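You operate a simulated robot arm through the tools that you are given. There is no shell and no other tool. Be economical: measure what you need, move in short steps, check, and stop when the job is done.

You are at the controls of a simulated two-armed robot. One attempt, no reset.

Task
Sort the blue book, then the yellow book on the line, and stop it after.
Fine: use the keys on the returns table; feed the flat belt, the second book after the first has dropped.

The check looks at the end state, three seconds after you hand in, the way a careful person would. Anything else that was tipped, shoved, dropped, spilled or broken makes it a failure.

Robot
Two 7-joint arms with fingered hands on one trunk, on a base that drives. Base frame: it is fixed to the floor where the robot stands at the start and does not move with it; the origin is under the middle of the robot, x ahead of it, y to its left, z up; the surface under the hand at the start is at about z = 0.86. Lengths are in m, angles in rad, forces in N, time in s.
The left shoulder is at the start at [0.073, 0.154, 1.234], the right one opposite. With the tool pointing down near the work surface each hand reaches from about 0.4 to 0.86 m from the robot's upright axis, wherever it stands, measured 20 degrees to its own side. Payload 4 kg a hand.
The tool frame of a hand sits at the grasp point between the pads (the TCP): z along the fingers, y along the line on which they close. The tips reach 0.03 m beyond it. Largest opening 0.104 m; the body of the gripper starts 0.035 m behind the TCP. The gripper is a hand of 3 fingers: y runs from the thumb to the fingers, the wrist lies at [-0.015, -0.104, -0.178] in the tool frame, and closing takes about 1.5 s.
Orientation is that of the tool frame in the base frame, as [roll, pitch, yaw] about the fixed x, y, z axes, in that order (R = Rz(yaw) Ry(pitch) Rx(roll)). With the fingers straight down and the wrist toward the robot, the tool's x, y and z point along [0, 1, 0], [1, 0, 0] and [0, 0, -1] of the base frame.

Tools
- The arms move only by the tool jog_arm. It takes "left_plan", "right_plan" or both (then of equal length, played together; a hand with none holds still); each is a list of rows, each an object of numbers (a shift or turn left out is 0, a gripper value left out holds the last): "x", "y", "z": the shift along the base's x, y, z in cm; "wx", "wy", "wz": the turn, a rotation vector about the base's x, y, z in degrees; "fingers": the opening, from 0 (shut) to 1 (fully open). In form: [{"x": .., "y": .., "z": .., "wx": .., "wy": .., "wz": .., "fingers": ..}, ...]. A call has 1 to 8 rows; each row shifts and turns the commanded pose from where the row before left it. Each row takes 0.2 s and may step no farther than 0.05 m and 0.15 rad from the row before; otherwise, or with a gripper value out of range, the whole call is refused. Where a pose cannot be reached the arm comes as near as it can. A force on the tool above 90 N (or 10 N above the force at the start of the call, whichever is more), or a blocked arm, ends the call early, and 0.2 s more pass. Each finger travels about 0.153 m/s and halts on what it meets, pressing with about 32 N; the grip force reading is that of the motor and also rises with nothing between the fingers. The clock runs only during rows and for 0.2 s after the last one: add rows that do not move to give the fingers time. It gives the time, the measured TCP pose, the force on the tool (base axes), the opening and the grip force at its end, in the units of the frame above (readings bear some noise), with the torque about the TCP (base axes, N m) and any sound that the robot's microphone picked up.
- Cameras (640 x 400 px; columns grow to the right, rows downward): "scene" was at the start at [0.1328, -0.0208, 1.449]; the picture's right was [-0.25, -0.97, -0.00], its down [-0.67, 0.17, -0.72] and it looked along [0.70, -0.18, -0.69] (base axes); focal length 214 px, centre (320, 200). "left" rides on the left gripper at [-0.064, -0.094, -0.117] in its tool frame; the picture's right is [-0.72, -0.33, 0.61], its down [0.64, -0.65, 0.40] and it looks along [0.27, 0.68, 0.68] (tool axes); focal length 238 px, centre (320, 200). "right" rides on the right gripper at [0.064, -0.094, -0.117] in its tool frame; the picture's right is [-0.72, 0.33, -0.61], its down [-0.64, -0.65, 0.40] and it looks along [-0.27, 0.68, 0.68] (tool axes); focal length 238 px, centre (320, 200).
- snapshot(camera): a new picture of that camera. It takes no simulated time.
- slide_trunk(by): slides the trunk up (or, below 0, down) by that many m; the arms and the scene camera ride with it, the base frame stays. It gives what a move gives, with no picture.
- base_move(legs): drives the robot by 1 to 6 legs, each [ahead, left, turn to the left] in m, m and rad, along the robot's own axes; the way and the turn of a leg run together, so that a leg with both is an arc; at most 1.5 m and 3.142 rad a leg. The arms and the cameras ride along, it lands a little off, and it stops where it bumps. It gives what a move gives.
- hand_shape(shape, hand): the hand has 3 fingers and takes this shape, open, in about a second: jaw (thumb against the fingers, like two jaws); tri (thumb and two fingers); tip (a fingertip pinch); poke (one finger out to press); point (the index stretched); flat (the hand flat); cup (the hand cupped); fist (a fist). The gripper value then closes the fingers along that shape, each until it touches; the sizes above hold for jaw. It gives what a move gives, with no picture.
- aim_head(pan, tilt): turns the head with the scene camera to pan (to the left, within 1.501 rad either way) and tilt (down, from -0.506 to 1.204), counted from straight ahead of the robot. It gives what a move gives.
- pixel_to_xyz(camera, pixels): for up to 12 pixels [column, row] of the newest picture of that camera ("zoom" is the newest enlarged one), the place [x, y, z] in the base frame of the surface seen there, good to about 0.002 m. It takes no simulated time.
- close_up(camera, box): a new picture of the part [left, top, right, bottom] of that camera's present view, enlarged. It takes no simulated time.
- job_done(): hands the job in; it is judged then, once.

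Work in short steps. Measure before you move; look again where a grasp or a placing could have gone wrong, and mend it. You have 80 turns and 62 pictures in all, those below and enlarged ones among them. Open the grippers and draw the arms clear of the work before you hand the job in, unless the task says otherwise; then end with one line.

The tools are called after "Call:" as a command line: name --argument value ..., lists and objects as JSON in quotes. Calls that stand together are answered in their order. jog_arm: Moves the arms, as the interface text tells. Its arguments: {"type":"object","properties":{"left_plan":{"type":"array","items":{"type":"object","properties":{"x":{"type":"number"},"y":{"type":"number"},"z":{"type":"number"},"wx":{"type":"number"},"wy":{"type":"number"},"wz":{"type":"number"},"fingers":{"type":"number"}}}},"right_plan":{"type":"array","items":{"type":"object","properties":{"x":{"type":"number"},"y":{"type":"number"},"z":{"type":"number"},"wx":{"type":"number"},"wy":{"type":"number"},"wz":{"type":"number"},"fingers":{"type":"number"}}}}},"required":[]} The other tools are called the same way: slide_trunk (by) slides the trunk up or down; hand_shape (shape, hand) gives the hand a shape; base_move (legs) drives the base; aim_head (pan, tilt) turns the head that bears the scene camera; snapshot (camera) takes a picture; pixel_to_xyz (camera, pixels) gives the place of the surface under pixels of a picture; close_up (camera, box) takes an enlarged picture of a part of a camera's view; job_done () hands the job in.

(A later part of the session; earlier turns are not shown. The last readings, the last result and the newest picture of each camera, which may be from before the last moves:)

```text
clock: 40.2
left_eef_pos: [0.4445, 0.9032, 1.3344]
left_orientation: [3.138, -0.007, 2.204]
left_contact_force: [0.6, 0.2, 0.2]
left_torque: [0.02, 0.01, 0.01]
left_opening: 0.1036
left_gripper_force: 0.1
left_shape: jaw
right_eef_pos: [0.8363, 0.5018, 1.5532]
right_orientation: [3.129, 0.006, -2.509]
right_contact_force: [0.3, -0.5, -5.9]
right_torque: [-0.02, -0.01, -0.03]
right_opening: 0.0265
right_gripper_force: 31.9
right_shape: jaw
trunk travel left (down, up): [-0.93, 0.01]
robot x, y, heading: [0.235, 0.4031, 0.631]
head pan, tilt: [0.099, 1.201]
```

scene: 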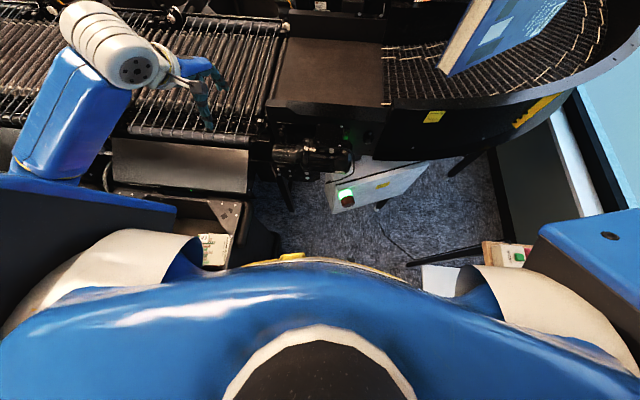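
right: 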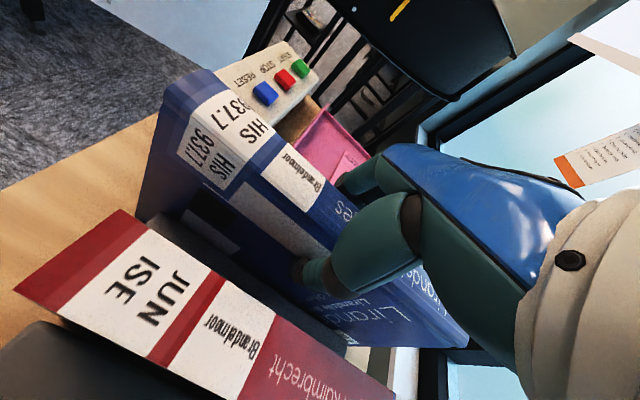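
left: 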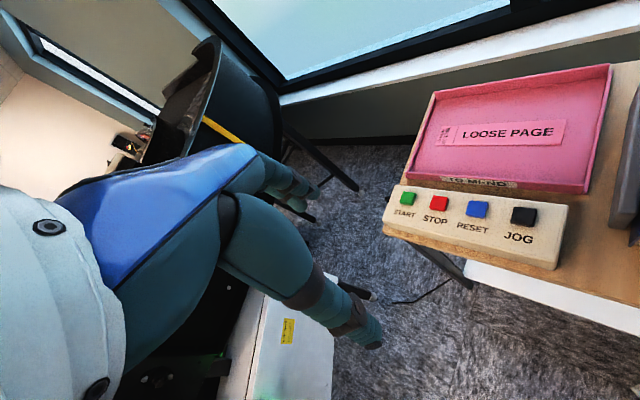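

Closing axis now points along the line (+u). I carry the book above the belt to (0.78,0.90) while drawing the left hand back out of the way.

Call:
jog_arm --right_plan '[{"x": -0.7, "y": 4.9}, {"x": -0.7, "y": 4.9}, {"x": -0.7, "y": 4.9}, {"x": -0.7, "y": 4.9}, {"x": -0.7, "y": 4.9}, {"x": -0.7, "y": 4.9}, {"x": -0.7, "y": 4.9}, {"x": -0.7, "y": 4.9}]' --left_plan '[{"x": -3.8, "y": 1}, {"x": -3.8, "y": 1}, {"x": -3.8, "y": 1}, {"x": -3.8, "y": 1}, {}, {}, {}, {}]'

Call:
jog_arm --right_plan '[{"wx": -6.07, "wy": -4.41}, {"wx": -6.07, "wy": -4.41}, {"wx": -6.07, "wy": -4.41}, {"wx": -6.07, "wy": -4.41}, {"wx": -6.07, "wy": -4.41}, {"wx": -6.07, "wy": -4.41}, {"wx": -6.07, "wy": -4.41}, {"wx": -6.07, "wy": -4.41}]'

Call:
aim_head --pan 0.1 --tilt 0.75

Call:
snapshot --camera "scene"

```text
clock: 42.0
left_eef_pos: [0.2888, 0.9532, 1.3308]
left_orientation: [3.141, -0.002, 2.205]
left_contact_force: [-0.6, -0.2, -0.2]
left_torque: [0.01, -0.02, 0.0]
left_opening: 0.1036
left_gripper_force: 0.0
left_shape: jaw
right_eef_pos: [0.7702, 0.8215, 1.5415]
right_orientation: [3.137, 0.002, -2.511]
right_contact_force: [0.5, 0.0, -6.3]
right_torque: [-0.04, 0.02, -0.01]
right_opening: 0.0264
right_gripper_force: 31.6
right_shape: jaw
right hand out of reach, approached as far as the arm can: row 6, 7, 8
trunk travel left (down, up): [-0.93, 0.01]
robot x, y, heading: [0.2317, 0.4055, 0.622]
head pan, tilt: [0.099, 1.201]
```

```text
clock: 43.8
left_eef_pos: [0.282, 0.9595, 1.3297]
left_orientation: [3.141, 0.005, 2.206]
left_contact_force: [-1.1, -0.6, -0.1]
left_torque: [0.05, -0.03, 0.01]
left_opening: 0.1041
left_gripper_force: 0.1
left_shape: jaw
right_eef_pos: [0.7514, 0.7612, 1.5278]
right_orientation: [-2.116, -0.004, -2.504]
right_contact_force: [0.1, 0.8, -6.1]
right_torque: [0.21, 0.19, 0.01]
right_opening: 0.0266
right_gripper_force: 32.5
right_shape: jaw
right hand out of reach, approached as far as the arm can: row 1, 2, 3, 4, 5, 6, 7, 8
trunk travel left (down, up): [-0.93, 0.01]
robot x, y, heading: [0.2273, 0.4051, 0.634]
head pan, tilt: [0.099, 1.201]
```

```text
clock: 44.7
left_eef_pos: [0.2838, 0.9597, 1.3303]
left_orientation: [3.141, 0.005, 2.205]
left_contact_force: [0.2, -0.3, 0.1]
left_torque: [-0.01, 0.0, 0.02]
left_opening: 0.1036
left_gripper_force: 0.0
left_shape: jaw
right_eef_pos: [0.7532, 0.759, 1.5284]
right_orientation: [-2.114, -0.005, -2.505]
right_contact_force: [0.7, 0.6, -6.8]
right_torque: [0.21, 0.19, 0.02]
right_opening: 0.0264
right_gripper_force: 32.0
right_shape: jaw
trunk travel left (down, up): [-0.93, 0.01]
robot x, y, heading: [0.2276, 0.4093, 0.634]
head pan, tilt: [0.099, 0.75]
```

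```text
34 pictures are left
```

scene: 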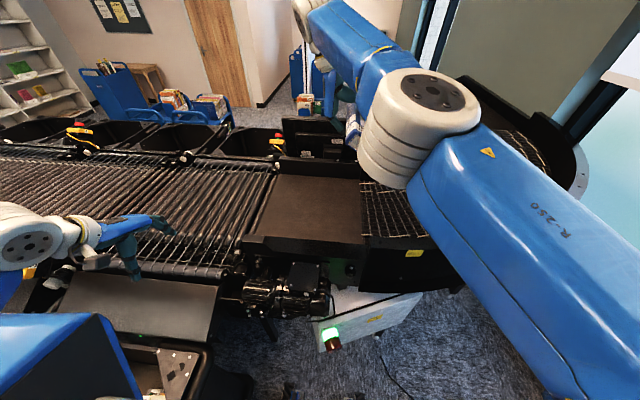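

The arm falls short there (limit about 0.65 m from shoulder to wrist). Turning the tilted hand a further 90° puts the wrist on my side of the book; I try that here in free air.

Call:
jog_arm --right_plan '[{"wz": 7.5}, {"wz": 7.5}, {"wz": 7.5}, {"wz": 7.5}, {"wz": 7.5}, {"wz": 7.5}]'

Call:
jog_arm --right_plan '[{"wz": 7.5}, {"wz": 7.5}, {"wz": 7.5}, {"wz": 7.5}, {"wz": 7.5}, {"wz": 7.5}]'

Call:
snapshot --camera "scene"

```text
clock: 46.1
left_eef_pos: [0.2867, 0.9558, 1.332]
left_orientation: [3.142, -0.001, 2.205]
left_contact_force: [-0.6, -0.2, -0.1]
left_torque: [-0.01, -0.04, -0.01]
left_opening: 0.1037
left_gripper_force: 0.0
left_shape: jaw
right_eef_pos: [0.7849, 0.8154, 1.5451]
right_orientation: [-2.099, -0.005, -1.72]
right_contact_force: [0.4, 0.1, -5.9]
right_torque: [0.05, 0.29, 0.0]
right_opening: 0.0265
right_gripper_force: 31.7
right_shape: jaw
right hand out of reach, approached as far as the arm can: row 1, 2, 3, 4, 5, 6
trunk travel left (down, up): [-0.93, 0.01]
robot x, y, heading: [0.231, 0.409, 0.631]
head pan, tilt: [0.099, 0.75]
```

```text
clock: 47.5
left_eef_pos: [0.2873, 0.955, 1.3318]
left_orientation: [-3.141, 0.0, 2.206]
left_contact_force: [0.1, -0.4, -0.9]
left_torque: [0.04, 0.01, -0.03]
left_opening: 0.1032
left_gripper_force: 0.1
left_shape: jaw
right_eef_pos: [0.8103, 0.8715, 1.5647]
right_orientation: [-2.101, -0.004, -0.935]
right_contact_force: [0.6, -0.8, -6.0]
right_torque: [-0.15, 0.2, 0.02]
right_opening: 0.0267
right_gripper_force: 32.3
right_shape: jaw
right hand out of reach, approached as far as the arm can: row 1, 2, 3, 4, 5, 6
trunk travel left (down, up): [-0.93, 0.01]
robot x, y, heading: [0.23, 0.4049, 0.635]
head pan, tilt: [0.099, 0.75]
```

```text
33 pictures are left
```

scene: 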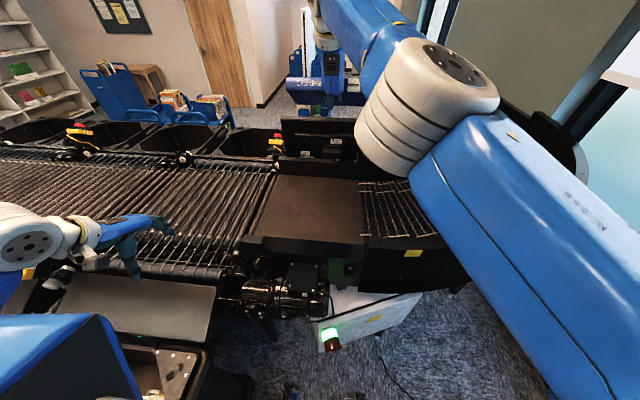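

That orientation works (tilt 60°, wrist on my side). I lower toward the belt and look.

Call:
jog_arm --right_plan '[{"z": -4.4}, {"z": -4.4}, {"z": -4.4}, {"z": -4.4}, {"z": -4.4}, {"z": -4.4}]'

Call:
snapshot --camera "scene"

Call:
snapshot --camera "right"

```text
clock: 48.9
left_eef_pos: [0.2877, 0.9574, 1.331]
left_orientation: [-3.139, 0.001, 2.206]
left_contact_force: [1.0, 0.3, -0.4]
left_torque: [-0.03, 0.02, 0.01]
left_opening: 0.1041
left_gripper_force: 0.1
left_shape: jaw
right_eef_pos: [0.8282, 0.9024, 1.3056]
right_orientation: [-2.103, -0.002, -0.937]
right_contact_force: [0.3, -0.2, -5.8]
right_torque: [-0.19, 0.22, -0.01]
right_opening: 0.0265
right_gripper_force: 32.5
right_shape: jaw
right hand out of reach, approached as far as the arm can: row 1, 2, 3, 4
trunk travel left (down, up): [-0.93, 0.01]
robot x, y, heading: [0.2293, 0.4069, 0.635]
head pan, tilt: [0.099, 0.75]
```

```text
32 pictures are left
```

scene: 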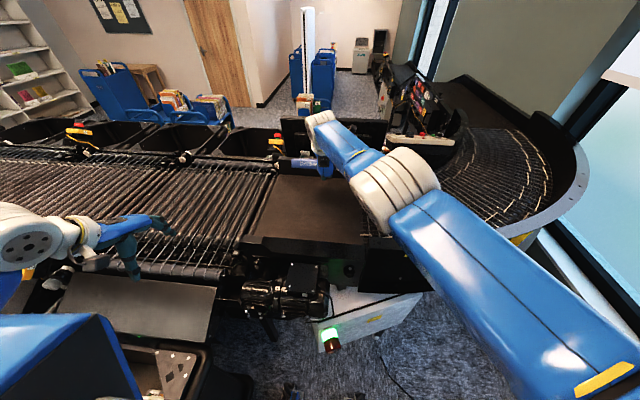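

```text
31 pictures are left
```

right: 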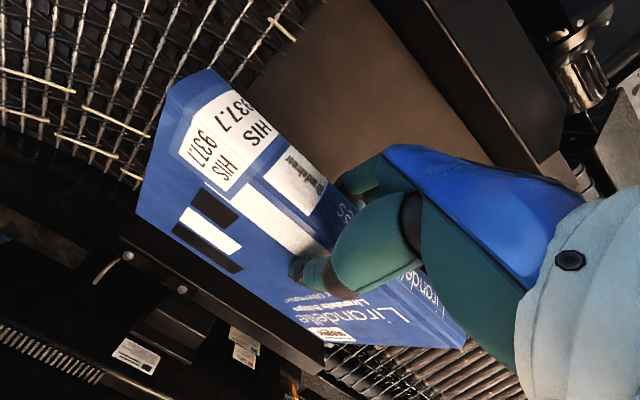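

Now at (0.828,0.902,1.306). I shift to the belt middle (x−5.9, y+3.1 cm) and go down to 1.15.

Call:
jog_arm --right_plan '[{"x": -3, "y": 1.6, "z": -2}, {"x": -2.9, "y": 1.5, "z": -2}, {"z": -3}, {"z": -3}, {"z": -3}, {"z": -2}]'

Call:
snapshot --camera "right"

Call:
close_up --camera "scene" --box '[220, 100, 440, 240]'

```text
clock: 50.3
left_eef_pos: [0.2889, 0.9556, 1.3306]
left_orientation: [3.141, 0.001, 2.206]
left_contact_force: [0.1, 0.0, -0.2]
left_torque: [-0.01, -0.01, 0.0]
left_opening: 0.1037
left_gripper_force: 0.0
left_shape: jaw
right_eef_pos: [0.7584, 0.9024, 1.1597]
right_orientation: [-2.099, -0.003, -0.937]
right_contact_force: [-0.2, 0.0, -5.8]
right_torque: [-0.14, 0.22, 0.01]
right_opening: 0.0261
right_gripper_force: 31.9
right_shape: jaw
right hand out of reach, approached as far as the arm can: row 2, 4, 5
trunk travel left (down, up): [-0.93, 0.01]
robot x, y, heading: [0.229, 0.406, 0.632]
head pan, tilt: [0.099, 0.75]
```

```text
30 pictures are left
```

right: 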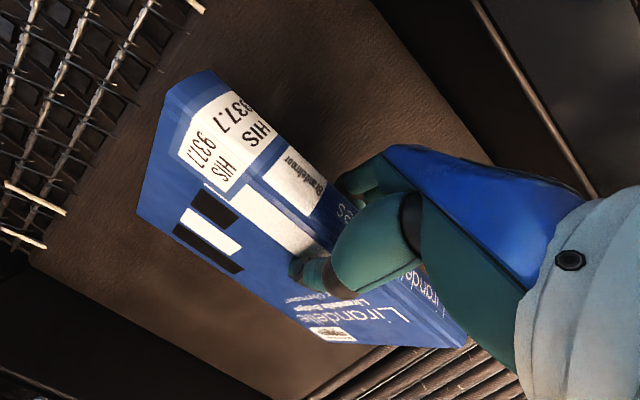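

```text
2.86 times, centred on (330, 170) of scene
```

zoom: 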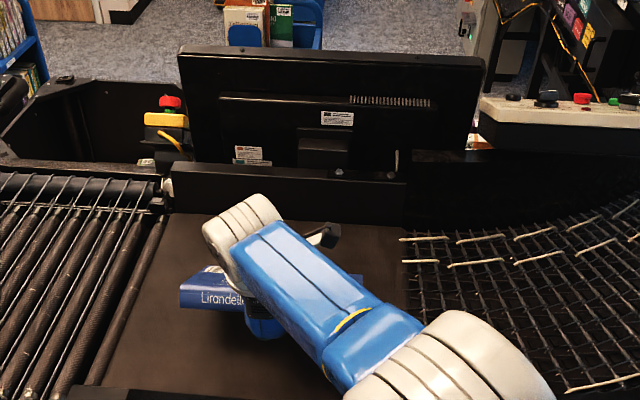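

Book is over the belt at n≈1.14, u≈0.28, aligned with it. I lower the last 2.5 cm in small steps.

Call:
jog_arm --right_plan '[{"z": -1}, {"z": -0.8}, {"z": -0.6}, {}]'

```text
clock: 51.3
left_eef_pos: [0.2877, 0.9559, 1.332]
left_orientation: [3.142, 0.001, 2.205]
left_contact_force: [1.7, -0.5, 0.1]
left_torque: [0.0, 0.0, -0.01]
left_opening: 0.1034
left_gripper_force: 0.1
left_shape: jaw
right_eef_pos: [0.7561, 0.8931, 1.1373]
right_orientation: [-2.098, -0.004, -0.938]
right_contact_force: [-0.9, -0.4, -6.5]
right_torque: [-0.11, 0.21, 0.0]
right_opening: 0.0265
right_gripper_force: 32.2
right_shape: jaw
right hand out of reach, approached as far as the arm can: row 1, 3
trunk travel left (down, up): [-0.93, 0.01]
robot x, y, heading: [0.2279, 0.4072, 0.634]
head pan, tilt: [0.099, 0.75]
```

No contact yet at 1.137; a touch lower until the fore-edge meets the belt.

Call:
jog_arm --right_plan '[{"z": -0.5}, {"z": -0.4}, {}]'

Call:
snapshot --camera "right"

```text
clock: 52.1
left_eef_pos: [0.2851, 0.9542, 1.3316]
left_orientation: [3.141, 0.001, 2.207]
left_contact_force: [0.0, -0.4, -0.8]
left_torque: [-0.01, -0.02, 0.04]
left_opening: 0.1038
left_gripper_force: 0.1
left_shape: jaw
right_eef_pos: [0.7536, 0.8934, 1.1311]
right_orientation: [-2.096, -0.002, -0.936]
right_contact_force: [-2.6, 0.1, -0.4]
right_torque: [0.1, -0.08, 0.01]
right_opening: 0.0266
right_gripper_force: 32.0
right_shape: jaw
trunk travel left (down, up): [-0.93, 0.01]
robot x, y, heading: [0.2285, 0.4082, 0.63]
head pan, tilt: [0.099, 0.75]
```

```text
28 pictures are left
```

right: 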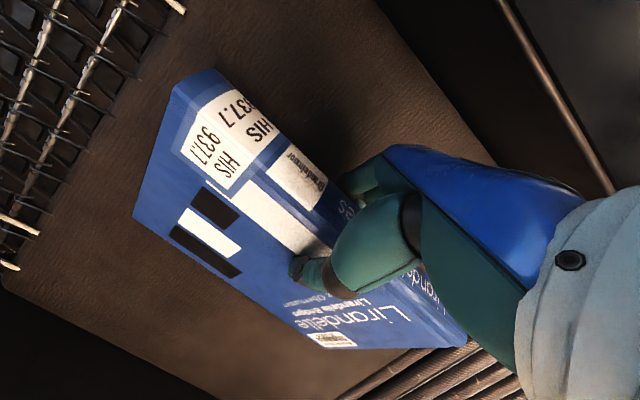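

The book's edge rests on the belt (weight gone from the hand). I open half and draw the hand back and up along its fingers.

Call:
jog_arm --right_plan '[{"fingers": 0.5}, {}, {"x": -1.21, "y": -0.88, "z": 1.0}, {"x": -1.21, "y": -0.88, "z": 1.0}, {"x": -1.21, "y": -0.88, "z": 1.0}, {"x": -1.21, "y": -0.88, "z": 1.0}, {"x": -1.21, "y": -0.88, "z": 1.5}, {"x": -1.21, "y": -0.88, "z": 2.5}]'

Call:
snapshot --camera "right"

```text
clock: 53.9
left_eef_pos: [0.285, 0.9552, 1.331]
left_orientation: [3.139, 0.002, 2.204]
left_contact_force: [0.0, -1.2, 0.1]
left_torque: [-0.01, 0.02, -0.01]
left_opening: 0.1039
left_gripper_force: 0.0
left_shape: jaw
right_eef_pos: [0.7368, 0.9094, 1.1724]
right_orientation: [-2.098, -0.011, -0.959]
right_contact_force: [0.4, -0.9, -2.8]
right_torque: [-0.07, -0.01, -0.01]
right_opening: 0.0535
right_gripper_force: 0.1
right_shape: jaw
right hand out of reach, approached as far as the arm can: row 3, 4, 5, 6, 7, 8
trunk travel left (down, up): [-0.93, 0.01]
robot x, y, heading: [0.229, 0.41, 0.631]
head pan, tilt: [0.099, 0.75]
```

```text
27 pictures are left
```

right: 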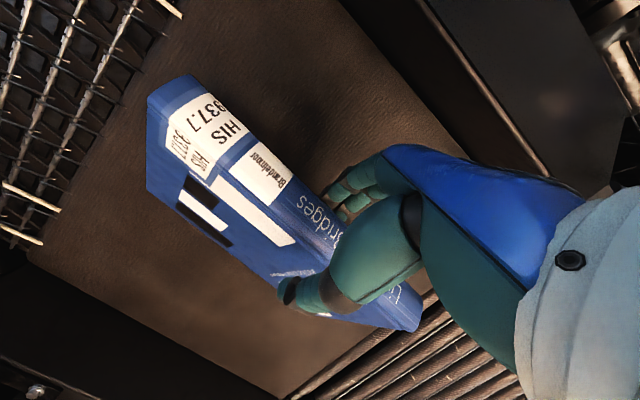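

The arm is at a joint limit in that direction and the spine rests on the lower finger. I slide the hand out by backing the base 0.10 m, keeping the height over the rim.

Call:
base_move --legs '[[-0.1, 0, 0]]'

Call:
snapshot --camera "right"

Call:
snapshot --camera "scene"

```text
clock: 55.1
left_eef_pos: [0.2117, 0.8993, 1.3296]
left_orientation: [-3.136, 0.0, 2.206]
left_contact_force: [0.5, -0.6, -0.7]
left_torque: [-0.02, 0.01, -0.01]
left_opening: 0.1035
left_gripper_force: 0.0
left_shape: jaw
right_eef_pos: [0.6603, 0.8594, 1.1763]
right_orientation: [-2.093, -0.002, -0.952]
right_contact_force: [7.8, 7.3, 16.2]
right_torque: [-0.04, 0.5, -0.2]
right_opening: 0.0478
right_gripper_force: 0.0
right_shape: jaw
trunk travel left (down, up): [-0.93, 0.01]
robot x, y, heading: [0.1495, 0.3475, 0.629]
head pan, tilt: [0.099, 0.75]
```

```text
26 pictures are left
```

right: 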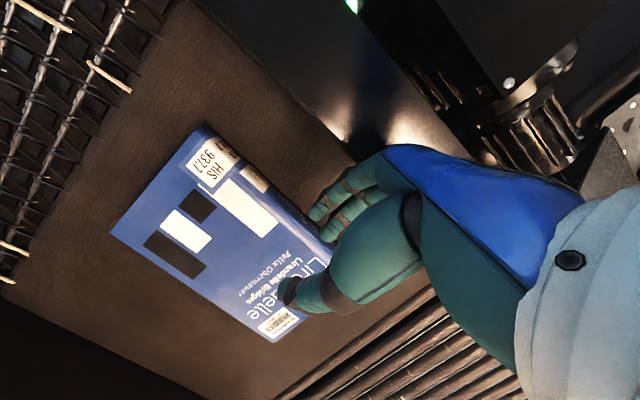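

```text
25 pictures are left
```

scene: 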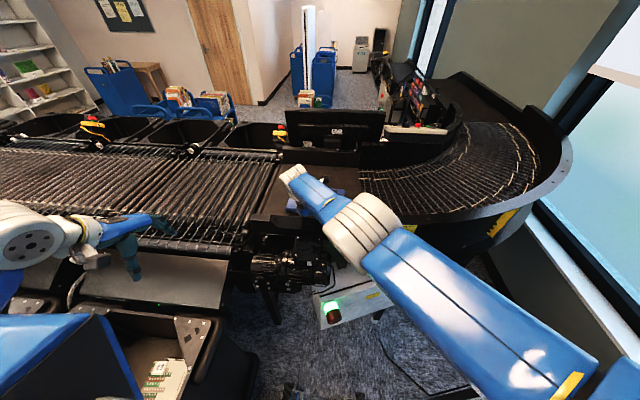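

The blue book lies flat on the belt; the hand lightly touches the rim (16 N), so I raise it straight up.

Call:
jog_arm --right_plan '[{"z": 4}, {"z": 4.5}, {"z": 4.5}, {"z": 4.5}, {"z": 4.5}, {"z": 4.5}]'

Call:
close_up --camera "scene" --box '[220, 120, 420, 270]'

```text
clock: 56.5
left_eef_pos: [0.2055, 0.8939, 1.3327]
left_orientation: [3.141, 0.0, 2.207]
left_contact_force: [0.4, 0.4, -0.2]
left_torque: [-0.03, -0.01, 0.01]
left_opening: 0.1037
left_gripper_force: 0.1
left_shape: jaw
right_eef_pos: [0.662, 0.8756, 1.4413]
right_orientation: [-2.087, -0.002, -0.953]
right_contact_force: [-0.5, 0.0, 1.1]
right_torque: [0.06, 0.01, 0.03]
right_opening: 0.0518
right_gripper_force: 0.1
right_shape: jaw
right hand out of reach, approached as far as the arm can: row 1, 2, 3
trunk travel left (down, up): [-0.93, 0.01]
robot x, y, heading: [0.1494, 0.3472, 0.635]
head pan, tilt: [0.099, 0.75]
```

```text
2.67 times, centred on (320, 195) of scene
```

zoom: 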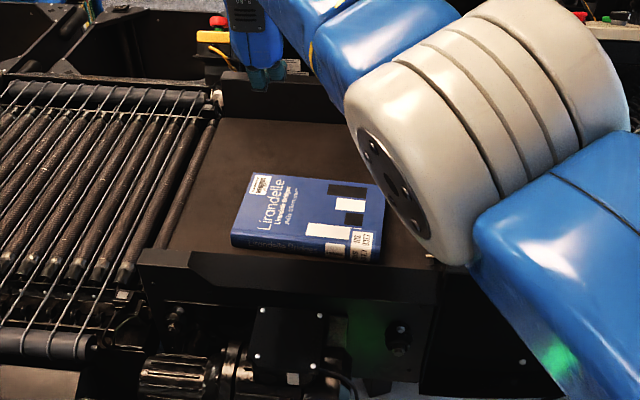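

The blue book lies flat near the belt middle. Now I untilt the right hand in the air, keeping its yaw, before driving back to the keys.

Call:
jog_arm --right_plan '[{"wx": -4.34, "wy": 6.11}, {"wx": -4.34, "wy": 6.11}, {"wx": -4.34, "wy": 6.11}, {"wx": -4.34, "wy": 6.11}, {"wx": -4.34, "wy": 6.11}, {"wx": -4.34, "wy": 6.11}, {"wx": -4.34, "wy": 6.11}, {"wx": -4.34, "wy": 6.11}]'

Call:
base_move --legs '[[-0.05, 0, 0], [0, 0, -0.635]]'

```text
clock: 58.3
left_eef_pos: [0.2072, 0.8964, 1.3311]
left_orientation: [3.141, 0.001, 2.204]
left_contact_force: [-0.6, -0.4, 0.2]
left_torque: [-0.01, 0.01, -0.01]
left_opening: 0.1039
left_gripper_force: 0.1
left_shape: jaw
right_eef_pos: [0.6128, 0.7694, 1.4634]
right_orientation: [-2.737, 0.003, -0.948]
right_contact_force: [-0.4, -0.4, 0.0]
right_torque: [-0.03, -0.01, -0.01]
right_opening: 0.0515
right_gripper_force: 0.0
right_shape: jaw
right hand out of reach, approached as far as the arm can: row 1, 2, 3, 4, 5, 6, 7, 8
trunk travel left (down, up): [-0.93, 0.01]
robot x, y, heading: [0.1469, 0.3475, 0.63]
head pan, tilt: [0.099, 0.75]
```

```text
clock: 60.9
left_eef_pos: [0.481, 0.7265, 1.3318]
left_orientation: [-3.14, 0.001, 1.571]
left_contact_force: [1.0, -1.1, 0.0]
left_torque: [0.0, 0.01, 0.01]
left_opening: 0.1037
left_gripper_force: 0.0
left_shape: jaw
right_eef_pos: [0.7318, 0.3836, 1.4632]
right_orientation: [-2.733, 0.001, -1.582]
right_contact_force: [0.4, 0.8, 0.0]
right_torque: [0.04, 0.01, -0.01]
right_opening: 0.0515
right_gripper_force: 0.1
right_shape: jaw
trunk travel left (down, up): [-0.93, 0.01]
robot x, y, heading: [0.1071, 0.3202, -0.003]
head pan, tilt: [0.099, 0.75]
```

I return to the start spot and swing the right hand's yaw back toward the picking yaw.

Call:
base_move --legs '[[-0.107, -0.32, 0.003]]'

Call:
jog_arm --right_plan '[{"wz": -8, "x": -1, "y": -3}, {"wz": -8, "x": -1, "y": -3}, {"wz": -8, "x": -1, "y": -3}, {"wz": -8, "x": -1, "y": -3}, {"wz": -8, "x": -1, "y": -3}, {"wz": -8, "x": -1, "y": -3}, {"wz": -8, "x": -1, "y": -3}, {"wz": -8, "x": -1, "y": -3}]'

Call:
jog_arm --right_plan '[{"wz": -8, "y": -2}, {"wz": -8, "y": -2}, {"wz": -8, "y": -2}, {"wz": -8, "y": -2}, {"wz": -8, "y": -2}, {"wz": -8, "y": -2}, {"wz": -8, "y": -2}, {"wz": -8, "y": -2}]'

Call:
hand_shape --hand "left" --shape "poke"

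```text
clock: 63.1
left_eef_pos: [0.37, 0.4242, 1.3275]
left_orientation: [3.14, 0.01, 1.579]
left_contact_force: [-0.9, 0.0, -0.7]
left_torque: [-0.05, 0.01, -0.01]
left_opening: 0.1037
left_gripper_force: 0.1
left_shape: jaw
right_eef_pos: [0.6247, 0.0839, 1.4622]
right_orientation: [-2.735, -0.008, -1.575]
right_contact_force: [0.2, 0.9, -0.4]
right_torque: [-0.06, 0.02, 0.01]
right_opening: 0.0519
right_gripper_force: 0.0
right_shape: jaw
trunk travel left (down, up): [-0.93, 0.01]
robot x, y, heading: [0.0024, 0.001, 0.003]
head pan, tilt: [0.099, 0.75]
```

```text
clock: 64.9
left_eef_pos: [0.3665, 0.4086, 1.3332]
left_orientation: [3.136, 0.0, 1.578]
left_contact_force: [-0.3, 1.3, -0.3]
left_torque: [0.01, 0.01, 0.01]
left_opening: 0.1037
left_gripper_force: 0.1
left_shape: jaw
right_eef_pos: [0.6844, -0.1284, 1.5006]
right_orientation: [-2.733, 0.001, -2.695]
right_contact_force: [-0.2, 0.0, -0.2]
right_torque: [0.03, 0.01, 0.03]
right_opening: 0.0519
right_gripper_force: 0.1
right_shape: jaw
right hand out of reach, approached as far as the arm can: row 1, 2, 3, 4, 5, 6, 7, 8
trunk travel left (down, up): [-0.93, 0.01]
robot x, y, heading: [0.0014, 0.001, 0.001]
head pan, tilt: [0.099, 0.75]
```

```text
clock: 66.7
left_eef_pos: [0.3669, 0.4055, 1.3335]
left_orientation: [3.136, -0.004, 1.576]
left_contact_force: [-0.4, -0.2, -0.5]
left_torque: [0.03, 0.0, -0.01]
left_opening: 0.1036
left_gripper_force: 0.1
left_shape: jaw
right_eef_pos: [0.707, -0.2929, 1.5061]
right_orientation: [-2.731, 0.0, 2.473]
right_contact_force: [-0.4, -0.3, 0.2]
right_torque: [-0.02, 0.03, 0.0]
right_opening: 0.0521
right_gripper_force: 0.0
right_shape: jaw
right hand out of reach, approached as far as the arm can: row 1, 2, 3, 4, 6
trunk travel left (down, up): [-0.93, 0.01]
robot x, y, heading: [0.003, -0.0019, 0.005]
head pan, tilt: [0.099, 0.75]
```

```text
clock: 67.6
left_eef_pos: [0.3674, 0.4072, 1.333]
left_orientation: [3.138, -0.002, 1.575]
left_contact_force: [0.9, -0.2, 1.3]
left_torque: [0.02, 0.0, 0.0]
left_opening: 0.0001
left_gripper_force: 0.1
left_shape: poke
right_eef_pos: [0.7073, -0.2904, 1.5067]
right_orientation: [-2.731, 0.003, 2.474]
right_contact_force: [0.5, -0.1, -1.2]
right_torque: [0.02, -0.02, 0.0]
right_opening: 0.052
right_gripper_force: 0.0
right_shape: jaw
trunk travel left (down, up): [-0.93, 0.01]
robot x, y, heading: [0.0007, 0.0043, 0.003]
head pan, tilt: [0.099, 0.75]
```

I straighten the right hand and take it above the yellow book while the left (poke shape) goes toward the keys.

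Call:
jog_arm --right_plan '[{"wx": 4.61, "wy": -3.64, "x": -4.3, "y": -1.3}, {"wx": 4.61, "wy": -3.64, "x": -4.3, "y": -1.3}, {"wx": 4.61, "wy": -3.64, "x": -4.3, "y": -1.3}, {"wx": 4.61, "wy": -3.64, "x": -4.3, "y": -1.3}, {"wz": -7.9, "x": -4.3, "y": -1.3}, {"wz": -7.9, "x": -4.3, "y": -1.3}, {"x": -4.3, "y": -1.3}, {"x": -3.7, "y": -1.2}]' --left_plan '[{"x": 3.5, "y": -3.4}, {"x": 3.5, "y": -3.4}, {"x": 3.5, "y": -3.4}, {"x": 3.5, "y": -3.4}, {"x": 3.5, "y": -3.4}, {"x": 3.5, "y": -3.4}, {"x": 3.5, "y": -3.4}, {"x": 3.5, "y": -3.4}]'

Call:
jog_arm --left_plan '[{"x": 3, "y": -3}, {"x": 2, "y": -4}, {"y": -3}]'

Call:
slide_trunk --by -0.2

Call:
aim_head --pan -0.1 --tilt 0.8

Call:
snapshot --camera "scene"

Call:
snapshot --camera "left"

```text
clock: 69.4
left_eef_pos: [0.6475, 0.129, 1.3335]
left_orientation: [3.138, -0.006, 1.578]
left_contact_force: [-0.1, 0.2, 0.2]
left_torque: [0.0, -0.02, 0.0]
left_opening: 0.0
left_gripper_force: 0.1
left_shape: poke
right_eef_pos: [0.6304, -0.5256, 1.605]
right_orientation: [3.139, -0.002, 2.198]
right_contact_force: [-0.8, -0.4, -0.5]
right_torque: [0.02, 0.0, -0.02]
right_opening: 0.0521
right_gripper_force: 0.1
right_shape: jaw
right hand out of reach, approached as far as the arm can: row 1, 2, 3, 4, 5, 6, 7, 8
trunk travel left (down, up): [-0.93, 0.01]
robot x, y, heading: [0.0044, 0.0034, 0.002]
head pan, tilt: [0.099, 0.75]
```

```text
clock: 70.2
left_eef_pos: [0.698, 0.0284, 1.3336]
left_orientation: [3.141, -0.007, 1.576]
left_contact_force: [-0.1, -1.0, 0.0]
left_torque: [0.02, 0.02, -0.02]
left_opening: 0.0
left_gripper_force: 0.1
left_shape: poke
right_eef_pos: [0.629, -0.5245, 1.6046]
right_orientation: [3.141, -0.005, 2.197]
right_contact_force: [0.3, 0.7, 0.4]
right_torque: [0.02, 0.02, 0.04]
right_opening: 0.0516
right_gripper_force: 0.0
right_shape: jaw
trunk travel left (down, up): [-0.93, 0.01]
robot x, y, heading: [0.0004, 0.0039, 0.006]
head pan, tilt: [0.099, 0.75]
```

```text
clock: 72.4
left_eef_pos: [0.6966, 0.0335, 1.1343]
left_orientation: [3.139, -0.004, 1.575]
left_contact_force: [0.1, -0.7, 0.4]
left_torque: [0.02, 0.02, -0.01]
left_opening: 0.0
left_gripper_force: 0.0
left_shape: poke
right_eef_pos: [0.6299, -0.5189, 1.4067]
right_orientation: [-3.141, 0.0, 2.196]
right_contact_force: [0.7, 1.0, 0.3]
right_torque: [-0.04, 0.03, 0.03]
right_opening: 0.0516
right_gripper_force: 0.0
right_shape: jaw
trunk travel left (down, up): [-0.73, 0.21]
robot x, y, heading: [-0.0009, 0.0013, 0.0]
head pan, tilt: [0.099, 0.75]
```

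```text
clock: 73.1
left_eef_pos: [0.6962, 0.034, 1.1342]
left_orientation: [3.138, -0.001, 1.578]
left_contact_force: [-0.4, -0.2, -0.8]
left_torque: [0.02, 0.0, 0.01]
left_opening: 0.0001
left_gripper_force: 0.0
left_shape: poke
right_eef_pos: [0.6301, -0.5192, 1.4072]
right_orientation: [-3.139, -0.002, 2.197]
right_contact_force: [0.1, 0.7, 0.9]
right_torque: [0.02, -0.01, -0.04]
right_opening: 0.052
right_gripper_force: 0.1
right_shape: jaw
trunk travel left (down, up): [-0.73, 0.21]
robot x, y, heading: [0.0016, 0.0029, -0.002]
head pan, tilt: [-0.099, 0.799]
```

```text
23 pictures are left
```

scene: 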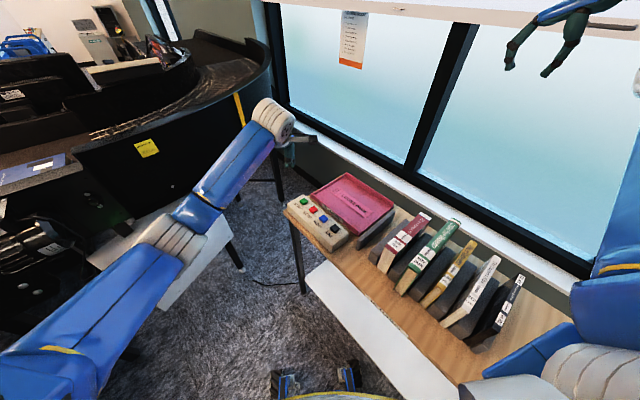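

```text
22 pictures are left
```

left: 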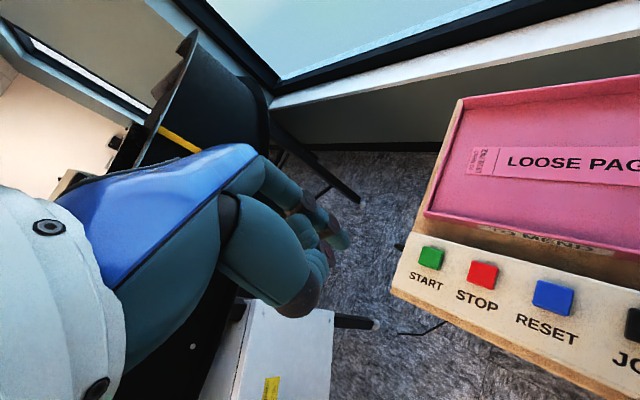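

The blue book still lies on the belt (40,165). I measure the pointing fingertip at (340,238) and the keys in the left camera.

Call:
pixel_to_xyz --camera "left" --pixels '[[345, 243], [340, 235], [330, 222], [300, 310], [323, 260], [430, 258], [482, 272], [552, 297]]'

Call:
close_up --camera "left" --box '[200, 130, 440, 330]'

```text
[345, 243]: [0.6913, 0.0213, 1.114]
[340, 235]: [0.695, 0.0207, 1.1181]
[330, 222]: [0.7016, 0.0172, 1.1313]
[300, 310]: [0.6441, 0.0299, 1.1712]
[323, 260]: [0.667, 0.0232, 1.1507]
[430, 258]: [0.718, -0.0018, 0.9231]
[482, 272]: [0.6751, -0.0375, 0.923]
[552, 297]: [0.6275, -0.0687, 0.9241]
```

```text
2.00 times, centred on (320, 230) of left
```

zoom: 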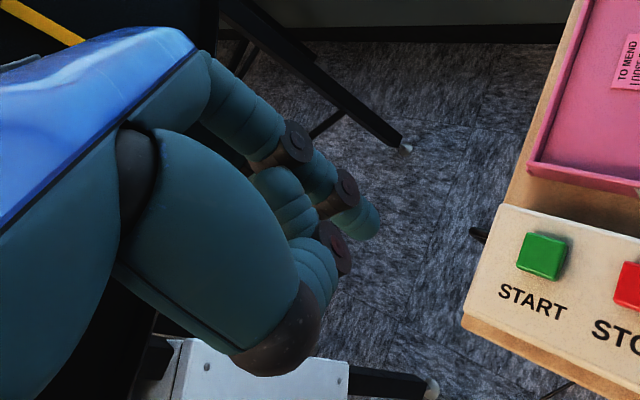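

The fingertip is ≈3 cm below the TCP. START is at (0.718,-0.002,0.923); I move over it and down to 1 cm above.

Call:
jog_arm --left_plan '[{"x": 2.15, "y": -3.5}, {"z": -4}, {"z": -4}, {"z": -4}, {"z": -4}, {"z": -1}]'

Call:
close_up --camera "left" --box '[200, 130, 440, 330]'

```text
clock: 74.5
left_eef_pos: [0.7181, -0.0016, 0.9634]
left_orientation: [3.137, -0.003, 1.576]
left_contact_force: [-0.4, 0.0, 0.7]
left_torque: [0.03, 0.03, 0.01]
left_opening: 0.0003
left_gripper_force: 0.2
left_shape: poke
right_eef_pos: [0.6294, -0.522, 1.4062]
right_orientation: [3.14, -0.001, 2.197]
right_contact_force: [0.1, -0.2, -0.7]
right_torque: [0.03, -0.02, 0.0]
right_opening: 0.0522
right_gripper_force: 0.1
right_shape: jaw
trunk travel left (down, up): [-0.73, 0.21]
robot x, y, heading: [-0.0009, 0.0021, 0.004]
head pan, tilt: [-0.099, 0.799]
```

```text
2.00 times, centred on (320, 230) of left
```

zoom: 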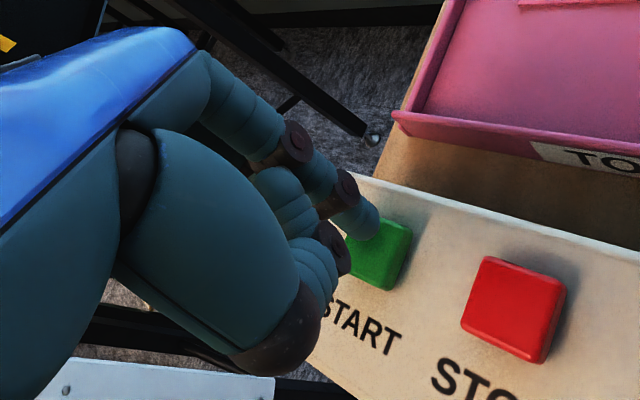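

The fingertip is over START. I press down in small steps and release.

Call:
jog_arm --left_plan '[{"z": -0.6}, {"z": -0.5}, {"z": -0.4}, {"z": -0.4}, {"z": 1.9}, {"z": 3}]'

Call:
snapshot --camera "scene"

```text
clock: 75.9
left_eef_pos: [0.7179, -0.0007, 0.9932]
left_orientation: [3.138, -0.003, 1.576]
left_contact_force: [-0.1, 1.3, -0.2]
left_torque: [0.01, -0.01, 0.0]
left_opening: 0.0
left_gripper_force: 0.1
left_shape: poke
right_eef_pos: [0.6288, -0.5197, 1.4062]
right_orientation: [-3.14, 0.001, 2.197]
right_contact_force: [-0.4, 0.1, -0.1]
right_torque: [0.01, 0.02, -0.02]
right_opening: 0.0519
right_gripper_force: 0.0
right_shape: jaw
trunk travel left (down, up): [-0.73, 0.21]
robot x, y, heading: [0.0033, 0.0008, 0.002]
head pan, tilt: [-0.099, 0.799]
heard: click
```

```text
19 pictures are left
```

scene: 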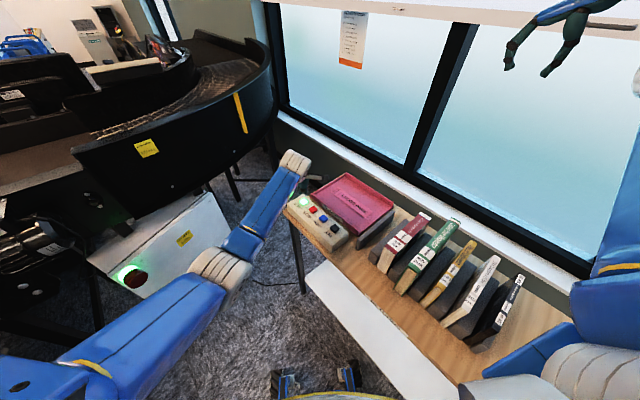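

A click sounded and the blue book has left the flat belt. I turn the head left to follow it, also giving it time.

Call:
aim_head --pan 1.0 --tilt 0.45

Call:
snapshot --camera "scene"

```text
clock: 77.2
left_eef_pos: [0.7188, -0.0009, 0.9925]
left_orientation: [3.136, -0.003, 1.577]
left_contact_force: [-0.2, -0.7, 0.0]
left_torque: [-0.02, 0.0, -0.02]
left_opening: 0.0
left_gripper_force: 0.1
left_shape: poke
right_eef_pos: [0.6293, -0.5196, 1.4072]
right_orientation: [-3.139, -0.001, 2.198]
right_contact_force: [-0.7, -0.5, 0.1]
right_torque: [0.0, -0.04, 0.01]
right_opening: 0.0519
right_gripper_force: 0.1
right_shape: jaw
trunk travel left (down, up): [-0.73, 0.21]
robot x, y, heading: [0.0012, 0.0026, -0.001]
head pan, tilt: [1.0, 0.45]
```

```text
18 pictures are left
```

scene: 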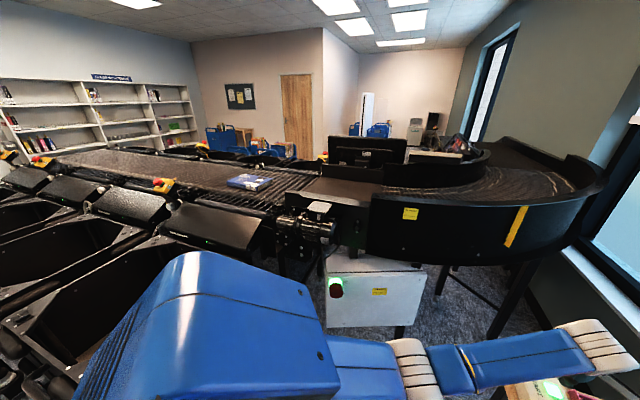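

The blue book travels on the sorter (250,182). Meanwhile I bring the right hand above the yellow book.

Call:
jog_arm --right_plan '[{"x": -3.71, "y": 1.81, "fingers": 0.45}, {"x": -3.71, "y": 1.81}, {"x": -3.71, "y": 1.81}, {"x": -3.71, "y": 1.81}, {"x": -3.71, "y": 1.81}, {"x": -3.71, "y": 1.81}, {"x": -3.71, "y": 1.81}]'

Call:
snapshot --camera "scene"

```text
clock: 78.8
left_eef_pos: [0.7167, 0.0009, 0.9943]
left_orientation: [3.137, -0.001, 1.577]
left_contact_force: [-0.3, 0.2, 0.5]
left_torque: [-0.04, -0.01, -0.01]
left_opening: 0.0
left_gripper_force: 0.1
left_shape: poke
right_eef_pos: [0.5233, -0.538, 1.5251]
right_orientation: [-3.141, 0.0, 2.196]
right_contact_force: [-0.3, 0.4, 0.3]
right_torque: [0.04, 0.02, 0.01]
right_opening: 0.0473
right_gripper_force: 0.1
right_shape: jaw
right hand out of reach, approached as far as the arm can: row 1, 2, 3, 4, 5, 6, 7
trunk travel left (down, up): [-0.73, 0.21]
robot x, y, heading: [0.0022, 0.0007, 0.004]
head pan, tilt: [1.0, 0.45]
```

```text
17 pictures are left
```

scene: 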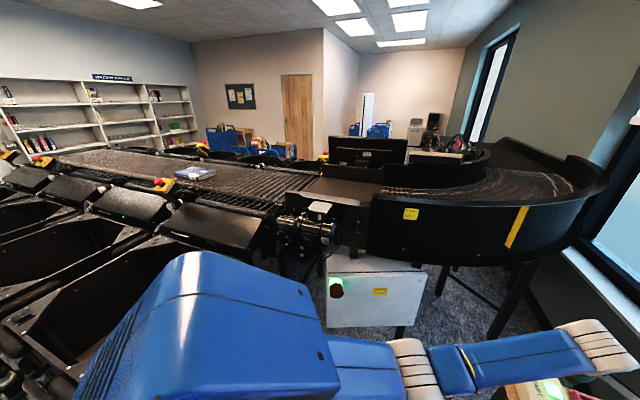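

The book continues along the sorter (195,172). The right arm was blocked by being too high and near; I lower it first.

Call:
jog_arm --right_plan '[{"z": -4.5}, {"z": -4.5}, {"z": -4.5}, {"z": -4.5}, {"z": -4.5}, {"z": -4.5}]'

Call:
jog_arm --right_plan '[{"x": -2.5, "y": 2.3}, {"x": -2.5, "y": 2.3}, {"x": -2.5, "y": 2.3}, {"x": -2.5, "y": 2.3}, {"x": -2.5, "y": 2.3}, {"x": -2.5, "y": 2.3}]'

Call:
snapshot --camera "scene"

```text
clock: 80.2
left_eef_pos: [0.719, -0.0022, 0.9926]
left_orientation: [3.139, -0.004, 1.576]
left_contact_force: [-1.6, -0.1, 0.2]
left_torque: [0.02, -0.01, 0.02]
left_opening: 0.0
left_gripper_force: 0.1
left_shape: poke
right_eef_pos: [0.5916, -0.6137, 1.2909]
right_orientation: [-3.141, -0.003, 2.197]
right_contact_force: [-0.2, 0.0, 0.1]
right_torque: [0.02, 0.0, -0.01]
right_opening: 0.047
right_gripper_force: 0.0
right_shape: jaw
right hand out of reach, approached as far as the arm can: row 1, 2, 3, 4, 5, 6
trunk travel left (down, up): [-0.73, 0.21]
robot x, y, heading: [-0.0028, 0.0013, 0.002]
head pan, tilt: [1.0, 0.45]
```

```text
clock: 81.7
left_eef_pos: [0.7183, -0.001, 0.9924]
left_orientation: [3.14, -0.002, 1.578]
left_contact_force: [0.1, 0.2, 0.7]
left_torque: [-0.04, 0.0, -0.01]
left_opening: 0.0
left_gripper_force: 0.1
left_shape: poke
right_eef_pos: [0.5651, -0.6157, 1.3428]
right_orientation: [-3.139, -0.001, 2.199]
right_contact_force: [0.2, 0.3, 0.5]
right_torque: [0.01, -0.01, 0.0]
right_opening: 0.0472
right_gripper_force: 0.1
right_shape: jaw
right hand out of reach, approached as far as the arm can: row 1, 2, 3, 4, 5, 6
trunk travel left (down, up): [-0.73, 0.21]
robot x, y, heading: [0.0002, -0.0002, 0.009]
head pan, tilt: [1.0, 0.45]
```

```text
16 pictures are left
```

scene: 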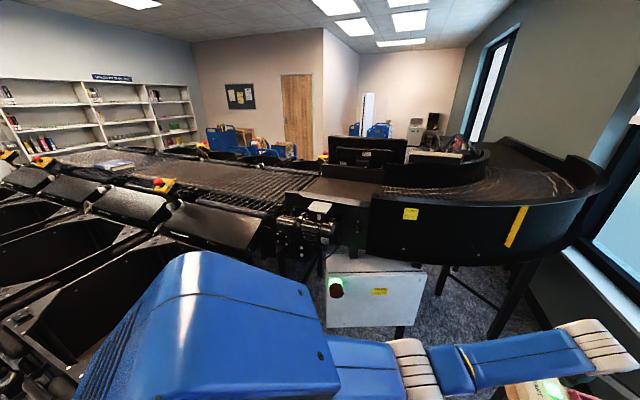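

The blue book is near the far chutes (115,165). The right arm seems folded into a bad branch; I look at it.

Call:
aim_head --pan -0.8 --tilt 0.5

Call:
snapshot --camera "scene"

```text
clock: 83.5
left_eef_pos: [0.7185, -0.0016, 0.9931]
left_orientation: [3.138, -0.001, 1.577]
left_contact_force: [0.1, 0.4, 1.0]
left_torque: [0.0, 0.01, -0.03]
left_opening: 0.0
left_gripper_force: 0.0
left_shape: poke
right_eef_pos: [0.5658, -0.6158, 1.3423]
right_orientation: [-3.141, -0.001, 2.2]
right_contact_force: [-0.9, -0.8, -0.4]
right_torque: [0.02, 0.0, 0.03]
right_opening: 0.047
right_gripper_force: 0.1
right_shape: jaw
trunk travel left (down, up): [-0.73, 0.21]
robot x, y, heading: [-0.0011, -0.0016, 0.005]
head pan, tilt: [-0.799, 0.499]
```

```text
15 pictures are left
```

scene: 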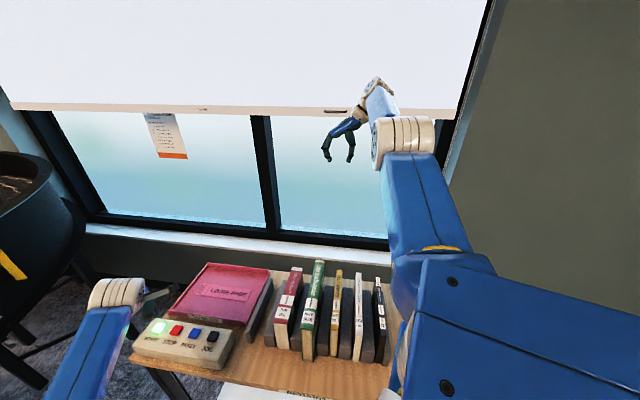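

The elbow is swung up and inward, so the yaw of +36° is at a wrist limit. I turn the hand's yaw back by 45° and move it to its starting place to regain the good branch.

Call:
jog_arm --right_plan '[{"wz": -7.5}, {"wz": -7.5}, {"wz": -7.5}, {"wz": -7.5}, {"wz": -7.5}, {"wz": -7.5}]'

Call:
jog_arm --right_plan '[{"x": -1.5, "y": 2.9}, {"x": -1.5, "y": 2.9}, {"x": -1.5, "y": 2.9}, {"x": -1.5, "y": 2.9}, {"x": -1.5, "y": 2.9}, {"x": -1.5, "y": 2.9}, {"x": -1.5, "y": 2.9}]'

```text
clock: 84.8
left_eef_pos: [0.7198, -0.0013, 0.9936]
left_orientation: [3.139, 0.0, 1.578]
left_contact_force: [0.4, 0.0, 0.2]
left_torque: [0.0, 0.01, -0.02]
left_opening: 0.0
left_gripper_force: 0.1
left_shape: poke
right_eef_pos: [0.6118, -0.6663, 1.3641]
right_orientation: [-3.139, 0.0, 1.411]
right_contact_force: [-0.2, 0.1, 0.8]
right_torque: [0.02, 0.02, -0.02]
right_opening: 0.047
right_gripper_force: 0.0
right_shape: jaw
right hand out of reach, approached as far as the arm can: row 1, 2, 3, 4, 5, 6
trunk travel left (down, up): [-0.73, 0.21]
robot x, y, heading: [0.0043, 0.003, 0.004]
head pan, tilt: [-0.799, 0.499]
```

```text
clock: 86.5
left_eef_pos: [0.7195, -0.0007, 0.9925]
left_orientation: [3.137, -0.001, 1.578]
left_contact_force: [0.3, -0.9, -0.2]
left_torque: [0.02, 0.0, -0.01]
left_opening: 0.0
left_gripper_force: 0.0
left_shape: poke
right_eef_pos: [0.6389, -0.5907, 1.4425]
right_orientation: [-3.138, 0.003, 1.412]
right_contact_force: [-0.1, 0.0, -0.2]
right_torque: [0.01, 0.0, -0.04]
right_opening: 0.0472
right_gripper_force: 0.0
right_shape: jaw
right hand out of reach, approached as far as the arm can: row 1, 2, 3, 4, 5, 6, 7
trunk travel left (down, up): [-0.73, 0.21]
robot x, y, heading: [0.0008, 0.004, -0.001]
head pan, tilt: [-0.799, 0.499]
```

Still limited. Freeing the wrist pitch should help: I tilt the hand as in the earlier test (which worked at the starting place) while moving inward.

Call:
jog_arm --right_plan '[{"wx": 1.19, "wy": 7.4}, {"wx": 1.19, "wy": 7.4}, {"wx": 1.19, "wy": 7.4}, {"wx": 1.19, "wy": 7.4}, {"wx": 1.19, "wy": 7.4}, {"wx": 1.19, "wy": 7.4}]'

Call:
jog_arm --right_plan '[{"x": -2.5, "y": 2.7, "z": -1.2}, {"x": -2.5, "y": 2.7, "z": -1.2}, {"x": -2.5, "y": 2.7, "z": -1.2}, {"x": -2.5, "y": 2.7, "z": -1.2}, {"x": -2.5, "y": 2.7, "z": -1.2}, {"x": -2.5, "y": 2.7, "z": -1.2}, {"x": -2.5, "y": 2.7, "z": -1.2}]'

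```text
clock: 87.8
left_eef_pos: [0.718, -0.0009, 0.9918]
left_orientation: [3.139, -0.001, 1.576]
left_contact_force: [-0.8, 0.1, 0.8]
left_torque: [0.01, -0.02, 0.04]
left_opening: 0.0
left_gripper_force: 0.1
left_shape: poke
right_eef_pos: [0.5448, -0.556, 1.4299]
right_orientation: [-2.613, 0.0, 1.411]
right_contact_force: [0.1, 0.8, 0.3]
right_torque: [-0.02, -0.01, -0.02]
right_opening: 0.0471
right_gripper_force: 0.1
right_shape: jaw
right hand out of reach, approached as far as the arm can: row 1, 2, 3, 4, 5, 6
trunk travel left (down, up): [-0.73, 0.21]
robot x, y, heading: [-0.0013, 0.0001, 0.006]
head pan, tilt: [-0.799, 0.499]
```

```text
clock: 89.5
left_eef_pos: [0.7181, -0.0014, 0.9928]
left_orientation: [3.138, -0.004, 1.577]
left_contact_force: [-0.4, -0.1, -0.9]
left_torque: [0.01, 0.02, 0.01]
left_opening: 0.0
left_gripper_force: 0.1
left_shape: poke
right_eef_pos: [0.5554, -0.5194, 1.4509]
right_orientation: [-2.615, 0.0, 1.413]
right_contact_force: [-0.6, 0.4, -1.4]
right_torque: [0.01, 0.0, 0.02]
right_opening: 0.047
right_gripper_force: 0.0
right_shape: jaw
right hand out of reach, approached as far as the arm can: row 1, 2, 3, 4, 5, 6, 7
trunk travel left (down, up): [-0.73, 0.21]
robot x, y, heading: [0.003, 0.0032, 0.001]
head pan, tilt: [-0.799, 0.499]
```

The shoulder–wrist distance stays ≈0.70 m: the elbow is near straight and the wrist pitch blocks it. I tip the fingers forward instead, so the elbow can bend as the hand comes in.

Call:
jog_arm --right_plan '[{"wx": -1.25, "wy": -7.8}, {"wx": -1.25, "wy": -7.8}, {"wx": -1.25, "wy": -7.8}, {"wx": -1.25, "wy": -7.8}, {"wx": -1.25, "wy": -7.8}, {"wx": -1.25, "wy": -7.8}, {"wx": -1.25, "wy": -7.8}, {"wx": -1.25, "wy": -7.8}]'

Call:
jog_arm --right_plan '[{"wx": -1.25, "wy": -7.8, "x": -3}, {"wx": -1.25, "wy": -7.8, "x": -3}, {"wx": -1.25, "wy": -7.8, "x": -3}, {"x": -4}, {"x": -4}, {"x": -4}]'

```text
clock: 91.2
left_eef_pos: [0.7183, -0.0027, 0.9928]
left_orientation: [3.139, -0.003, 1.577]
left_contact_force: [-0.2, -0.4, -1.3]
left_torque: [-0.01, -0.02, -0.02]
left_opening: 0.0
left_gripper_force: 0.1
left_shape: poke
right_eef_pos: [0.6826, -0.6305, 1.5485]
right_orientation: [2.564, 0.001, 1.412]
right_contact_force: [0.3, 0.1, 0.1]
right_torque: [0.0, 0.0, -0.02]
right_opening: 0.0473
right_gripper_force: 0.0
right_shape: jaw
right hand out of reach, approached as far as the arm can: row 1, 2, 3, 4, 5, 6, 7, 8
trunk travel left (down, up): [-0.73, 0.21]
robot x, y, heading: [0.0004, -0.0026, 0.004]
head pan, tilt: [-0.799, 0.499]
```

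```text
clock: 92.7
left_eef_pos: [0.7173, -0.0004, 0.9936]
left_orientation: [3.137, -0.004, 1.579]
left_contact_force: [-0.5, -0.1, -0.7]
left_torque: [0.03, -0.01, 0.0]
left_opening: 0.0001
left_gripper_force: 0.0
left_shape: poke
right_eef_pos: [0.5538, -0.7468, 1.6206]
right_orientation: [2.15, 0.0, 1.412]
right_contact_force: [0.7, -0.1, 0.2]
right_torque: [-0.03, 0.03, 0.01]
right_opening: 0.0471
right_gripper_force: 0.0
right_shape: jaw
right hand out of reach, approached as far as the arm can: row 1, 2, 3, 4, 5, 6
trunk travel left (down, up): [-0.73, 0.21]
robot x, y, heading: [0.0011, -0.0015, 0.006]
head pan, tilt: [-0.799, 0.499]
```

Still stretched at ≈0.71 m. I look at the arm itself to see which way the elbow stands.

Call:
aim_head --pan -1.1 --tilt 0.3

Call:
snapshot --camera "scene"

Call:
pixel_to_xyz --camera "scene" --pixels '[[320, 200], [320, 120], [320, 280], [400, 200], [240, 200]]'

```text
clock: 93.5
left_eef_pos: [0.7184, -0.0014, 0.9917]
left_orientation: [3.138, -0.002, 1.578]
left_contact_force: [-0.4, -0.9, 0.7]
left_torque: [-0.03, 0.0, 0.03]
left_opening: 0.0001
left_gripper_force: 0.0
left_shape: poke
right_eef_pos: [0.5569, -0.7465, 1.6196]
right_orientation: [2.151, 0.0, 1.411]
right_contact_force: [0.1, 0.2, -0.2]
right_torque: [-0.01, 0.0, -0.04]
right_opening: 0.0472
right_gripper_force: 0.1
right_shape: jaw
trunk travel left (down, up): [-0.73, 0.21]
robot x, y, heading: [-0.0029, 0.001, 0.0]
head pan, tilt: [-1.1, 0.3]
```

```text
14 pictures are left
```

scene: 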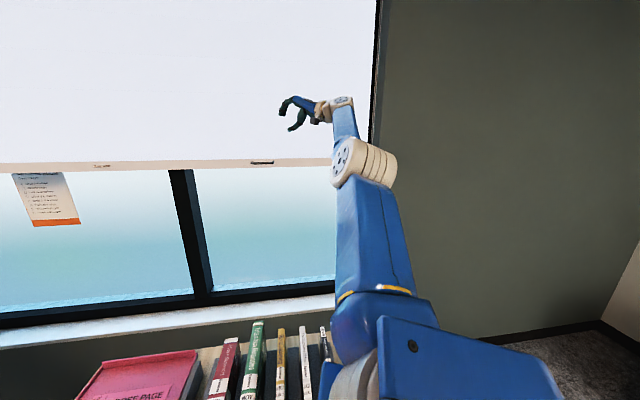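

```text
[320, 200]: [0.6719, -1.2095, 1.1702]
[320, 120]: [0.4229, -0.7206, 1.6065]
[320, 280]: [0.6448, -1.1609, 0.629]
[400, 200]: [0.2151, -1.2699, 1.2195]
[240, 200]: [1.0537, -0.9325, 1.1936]
```

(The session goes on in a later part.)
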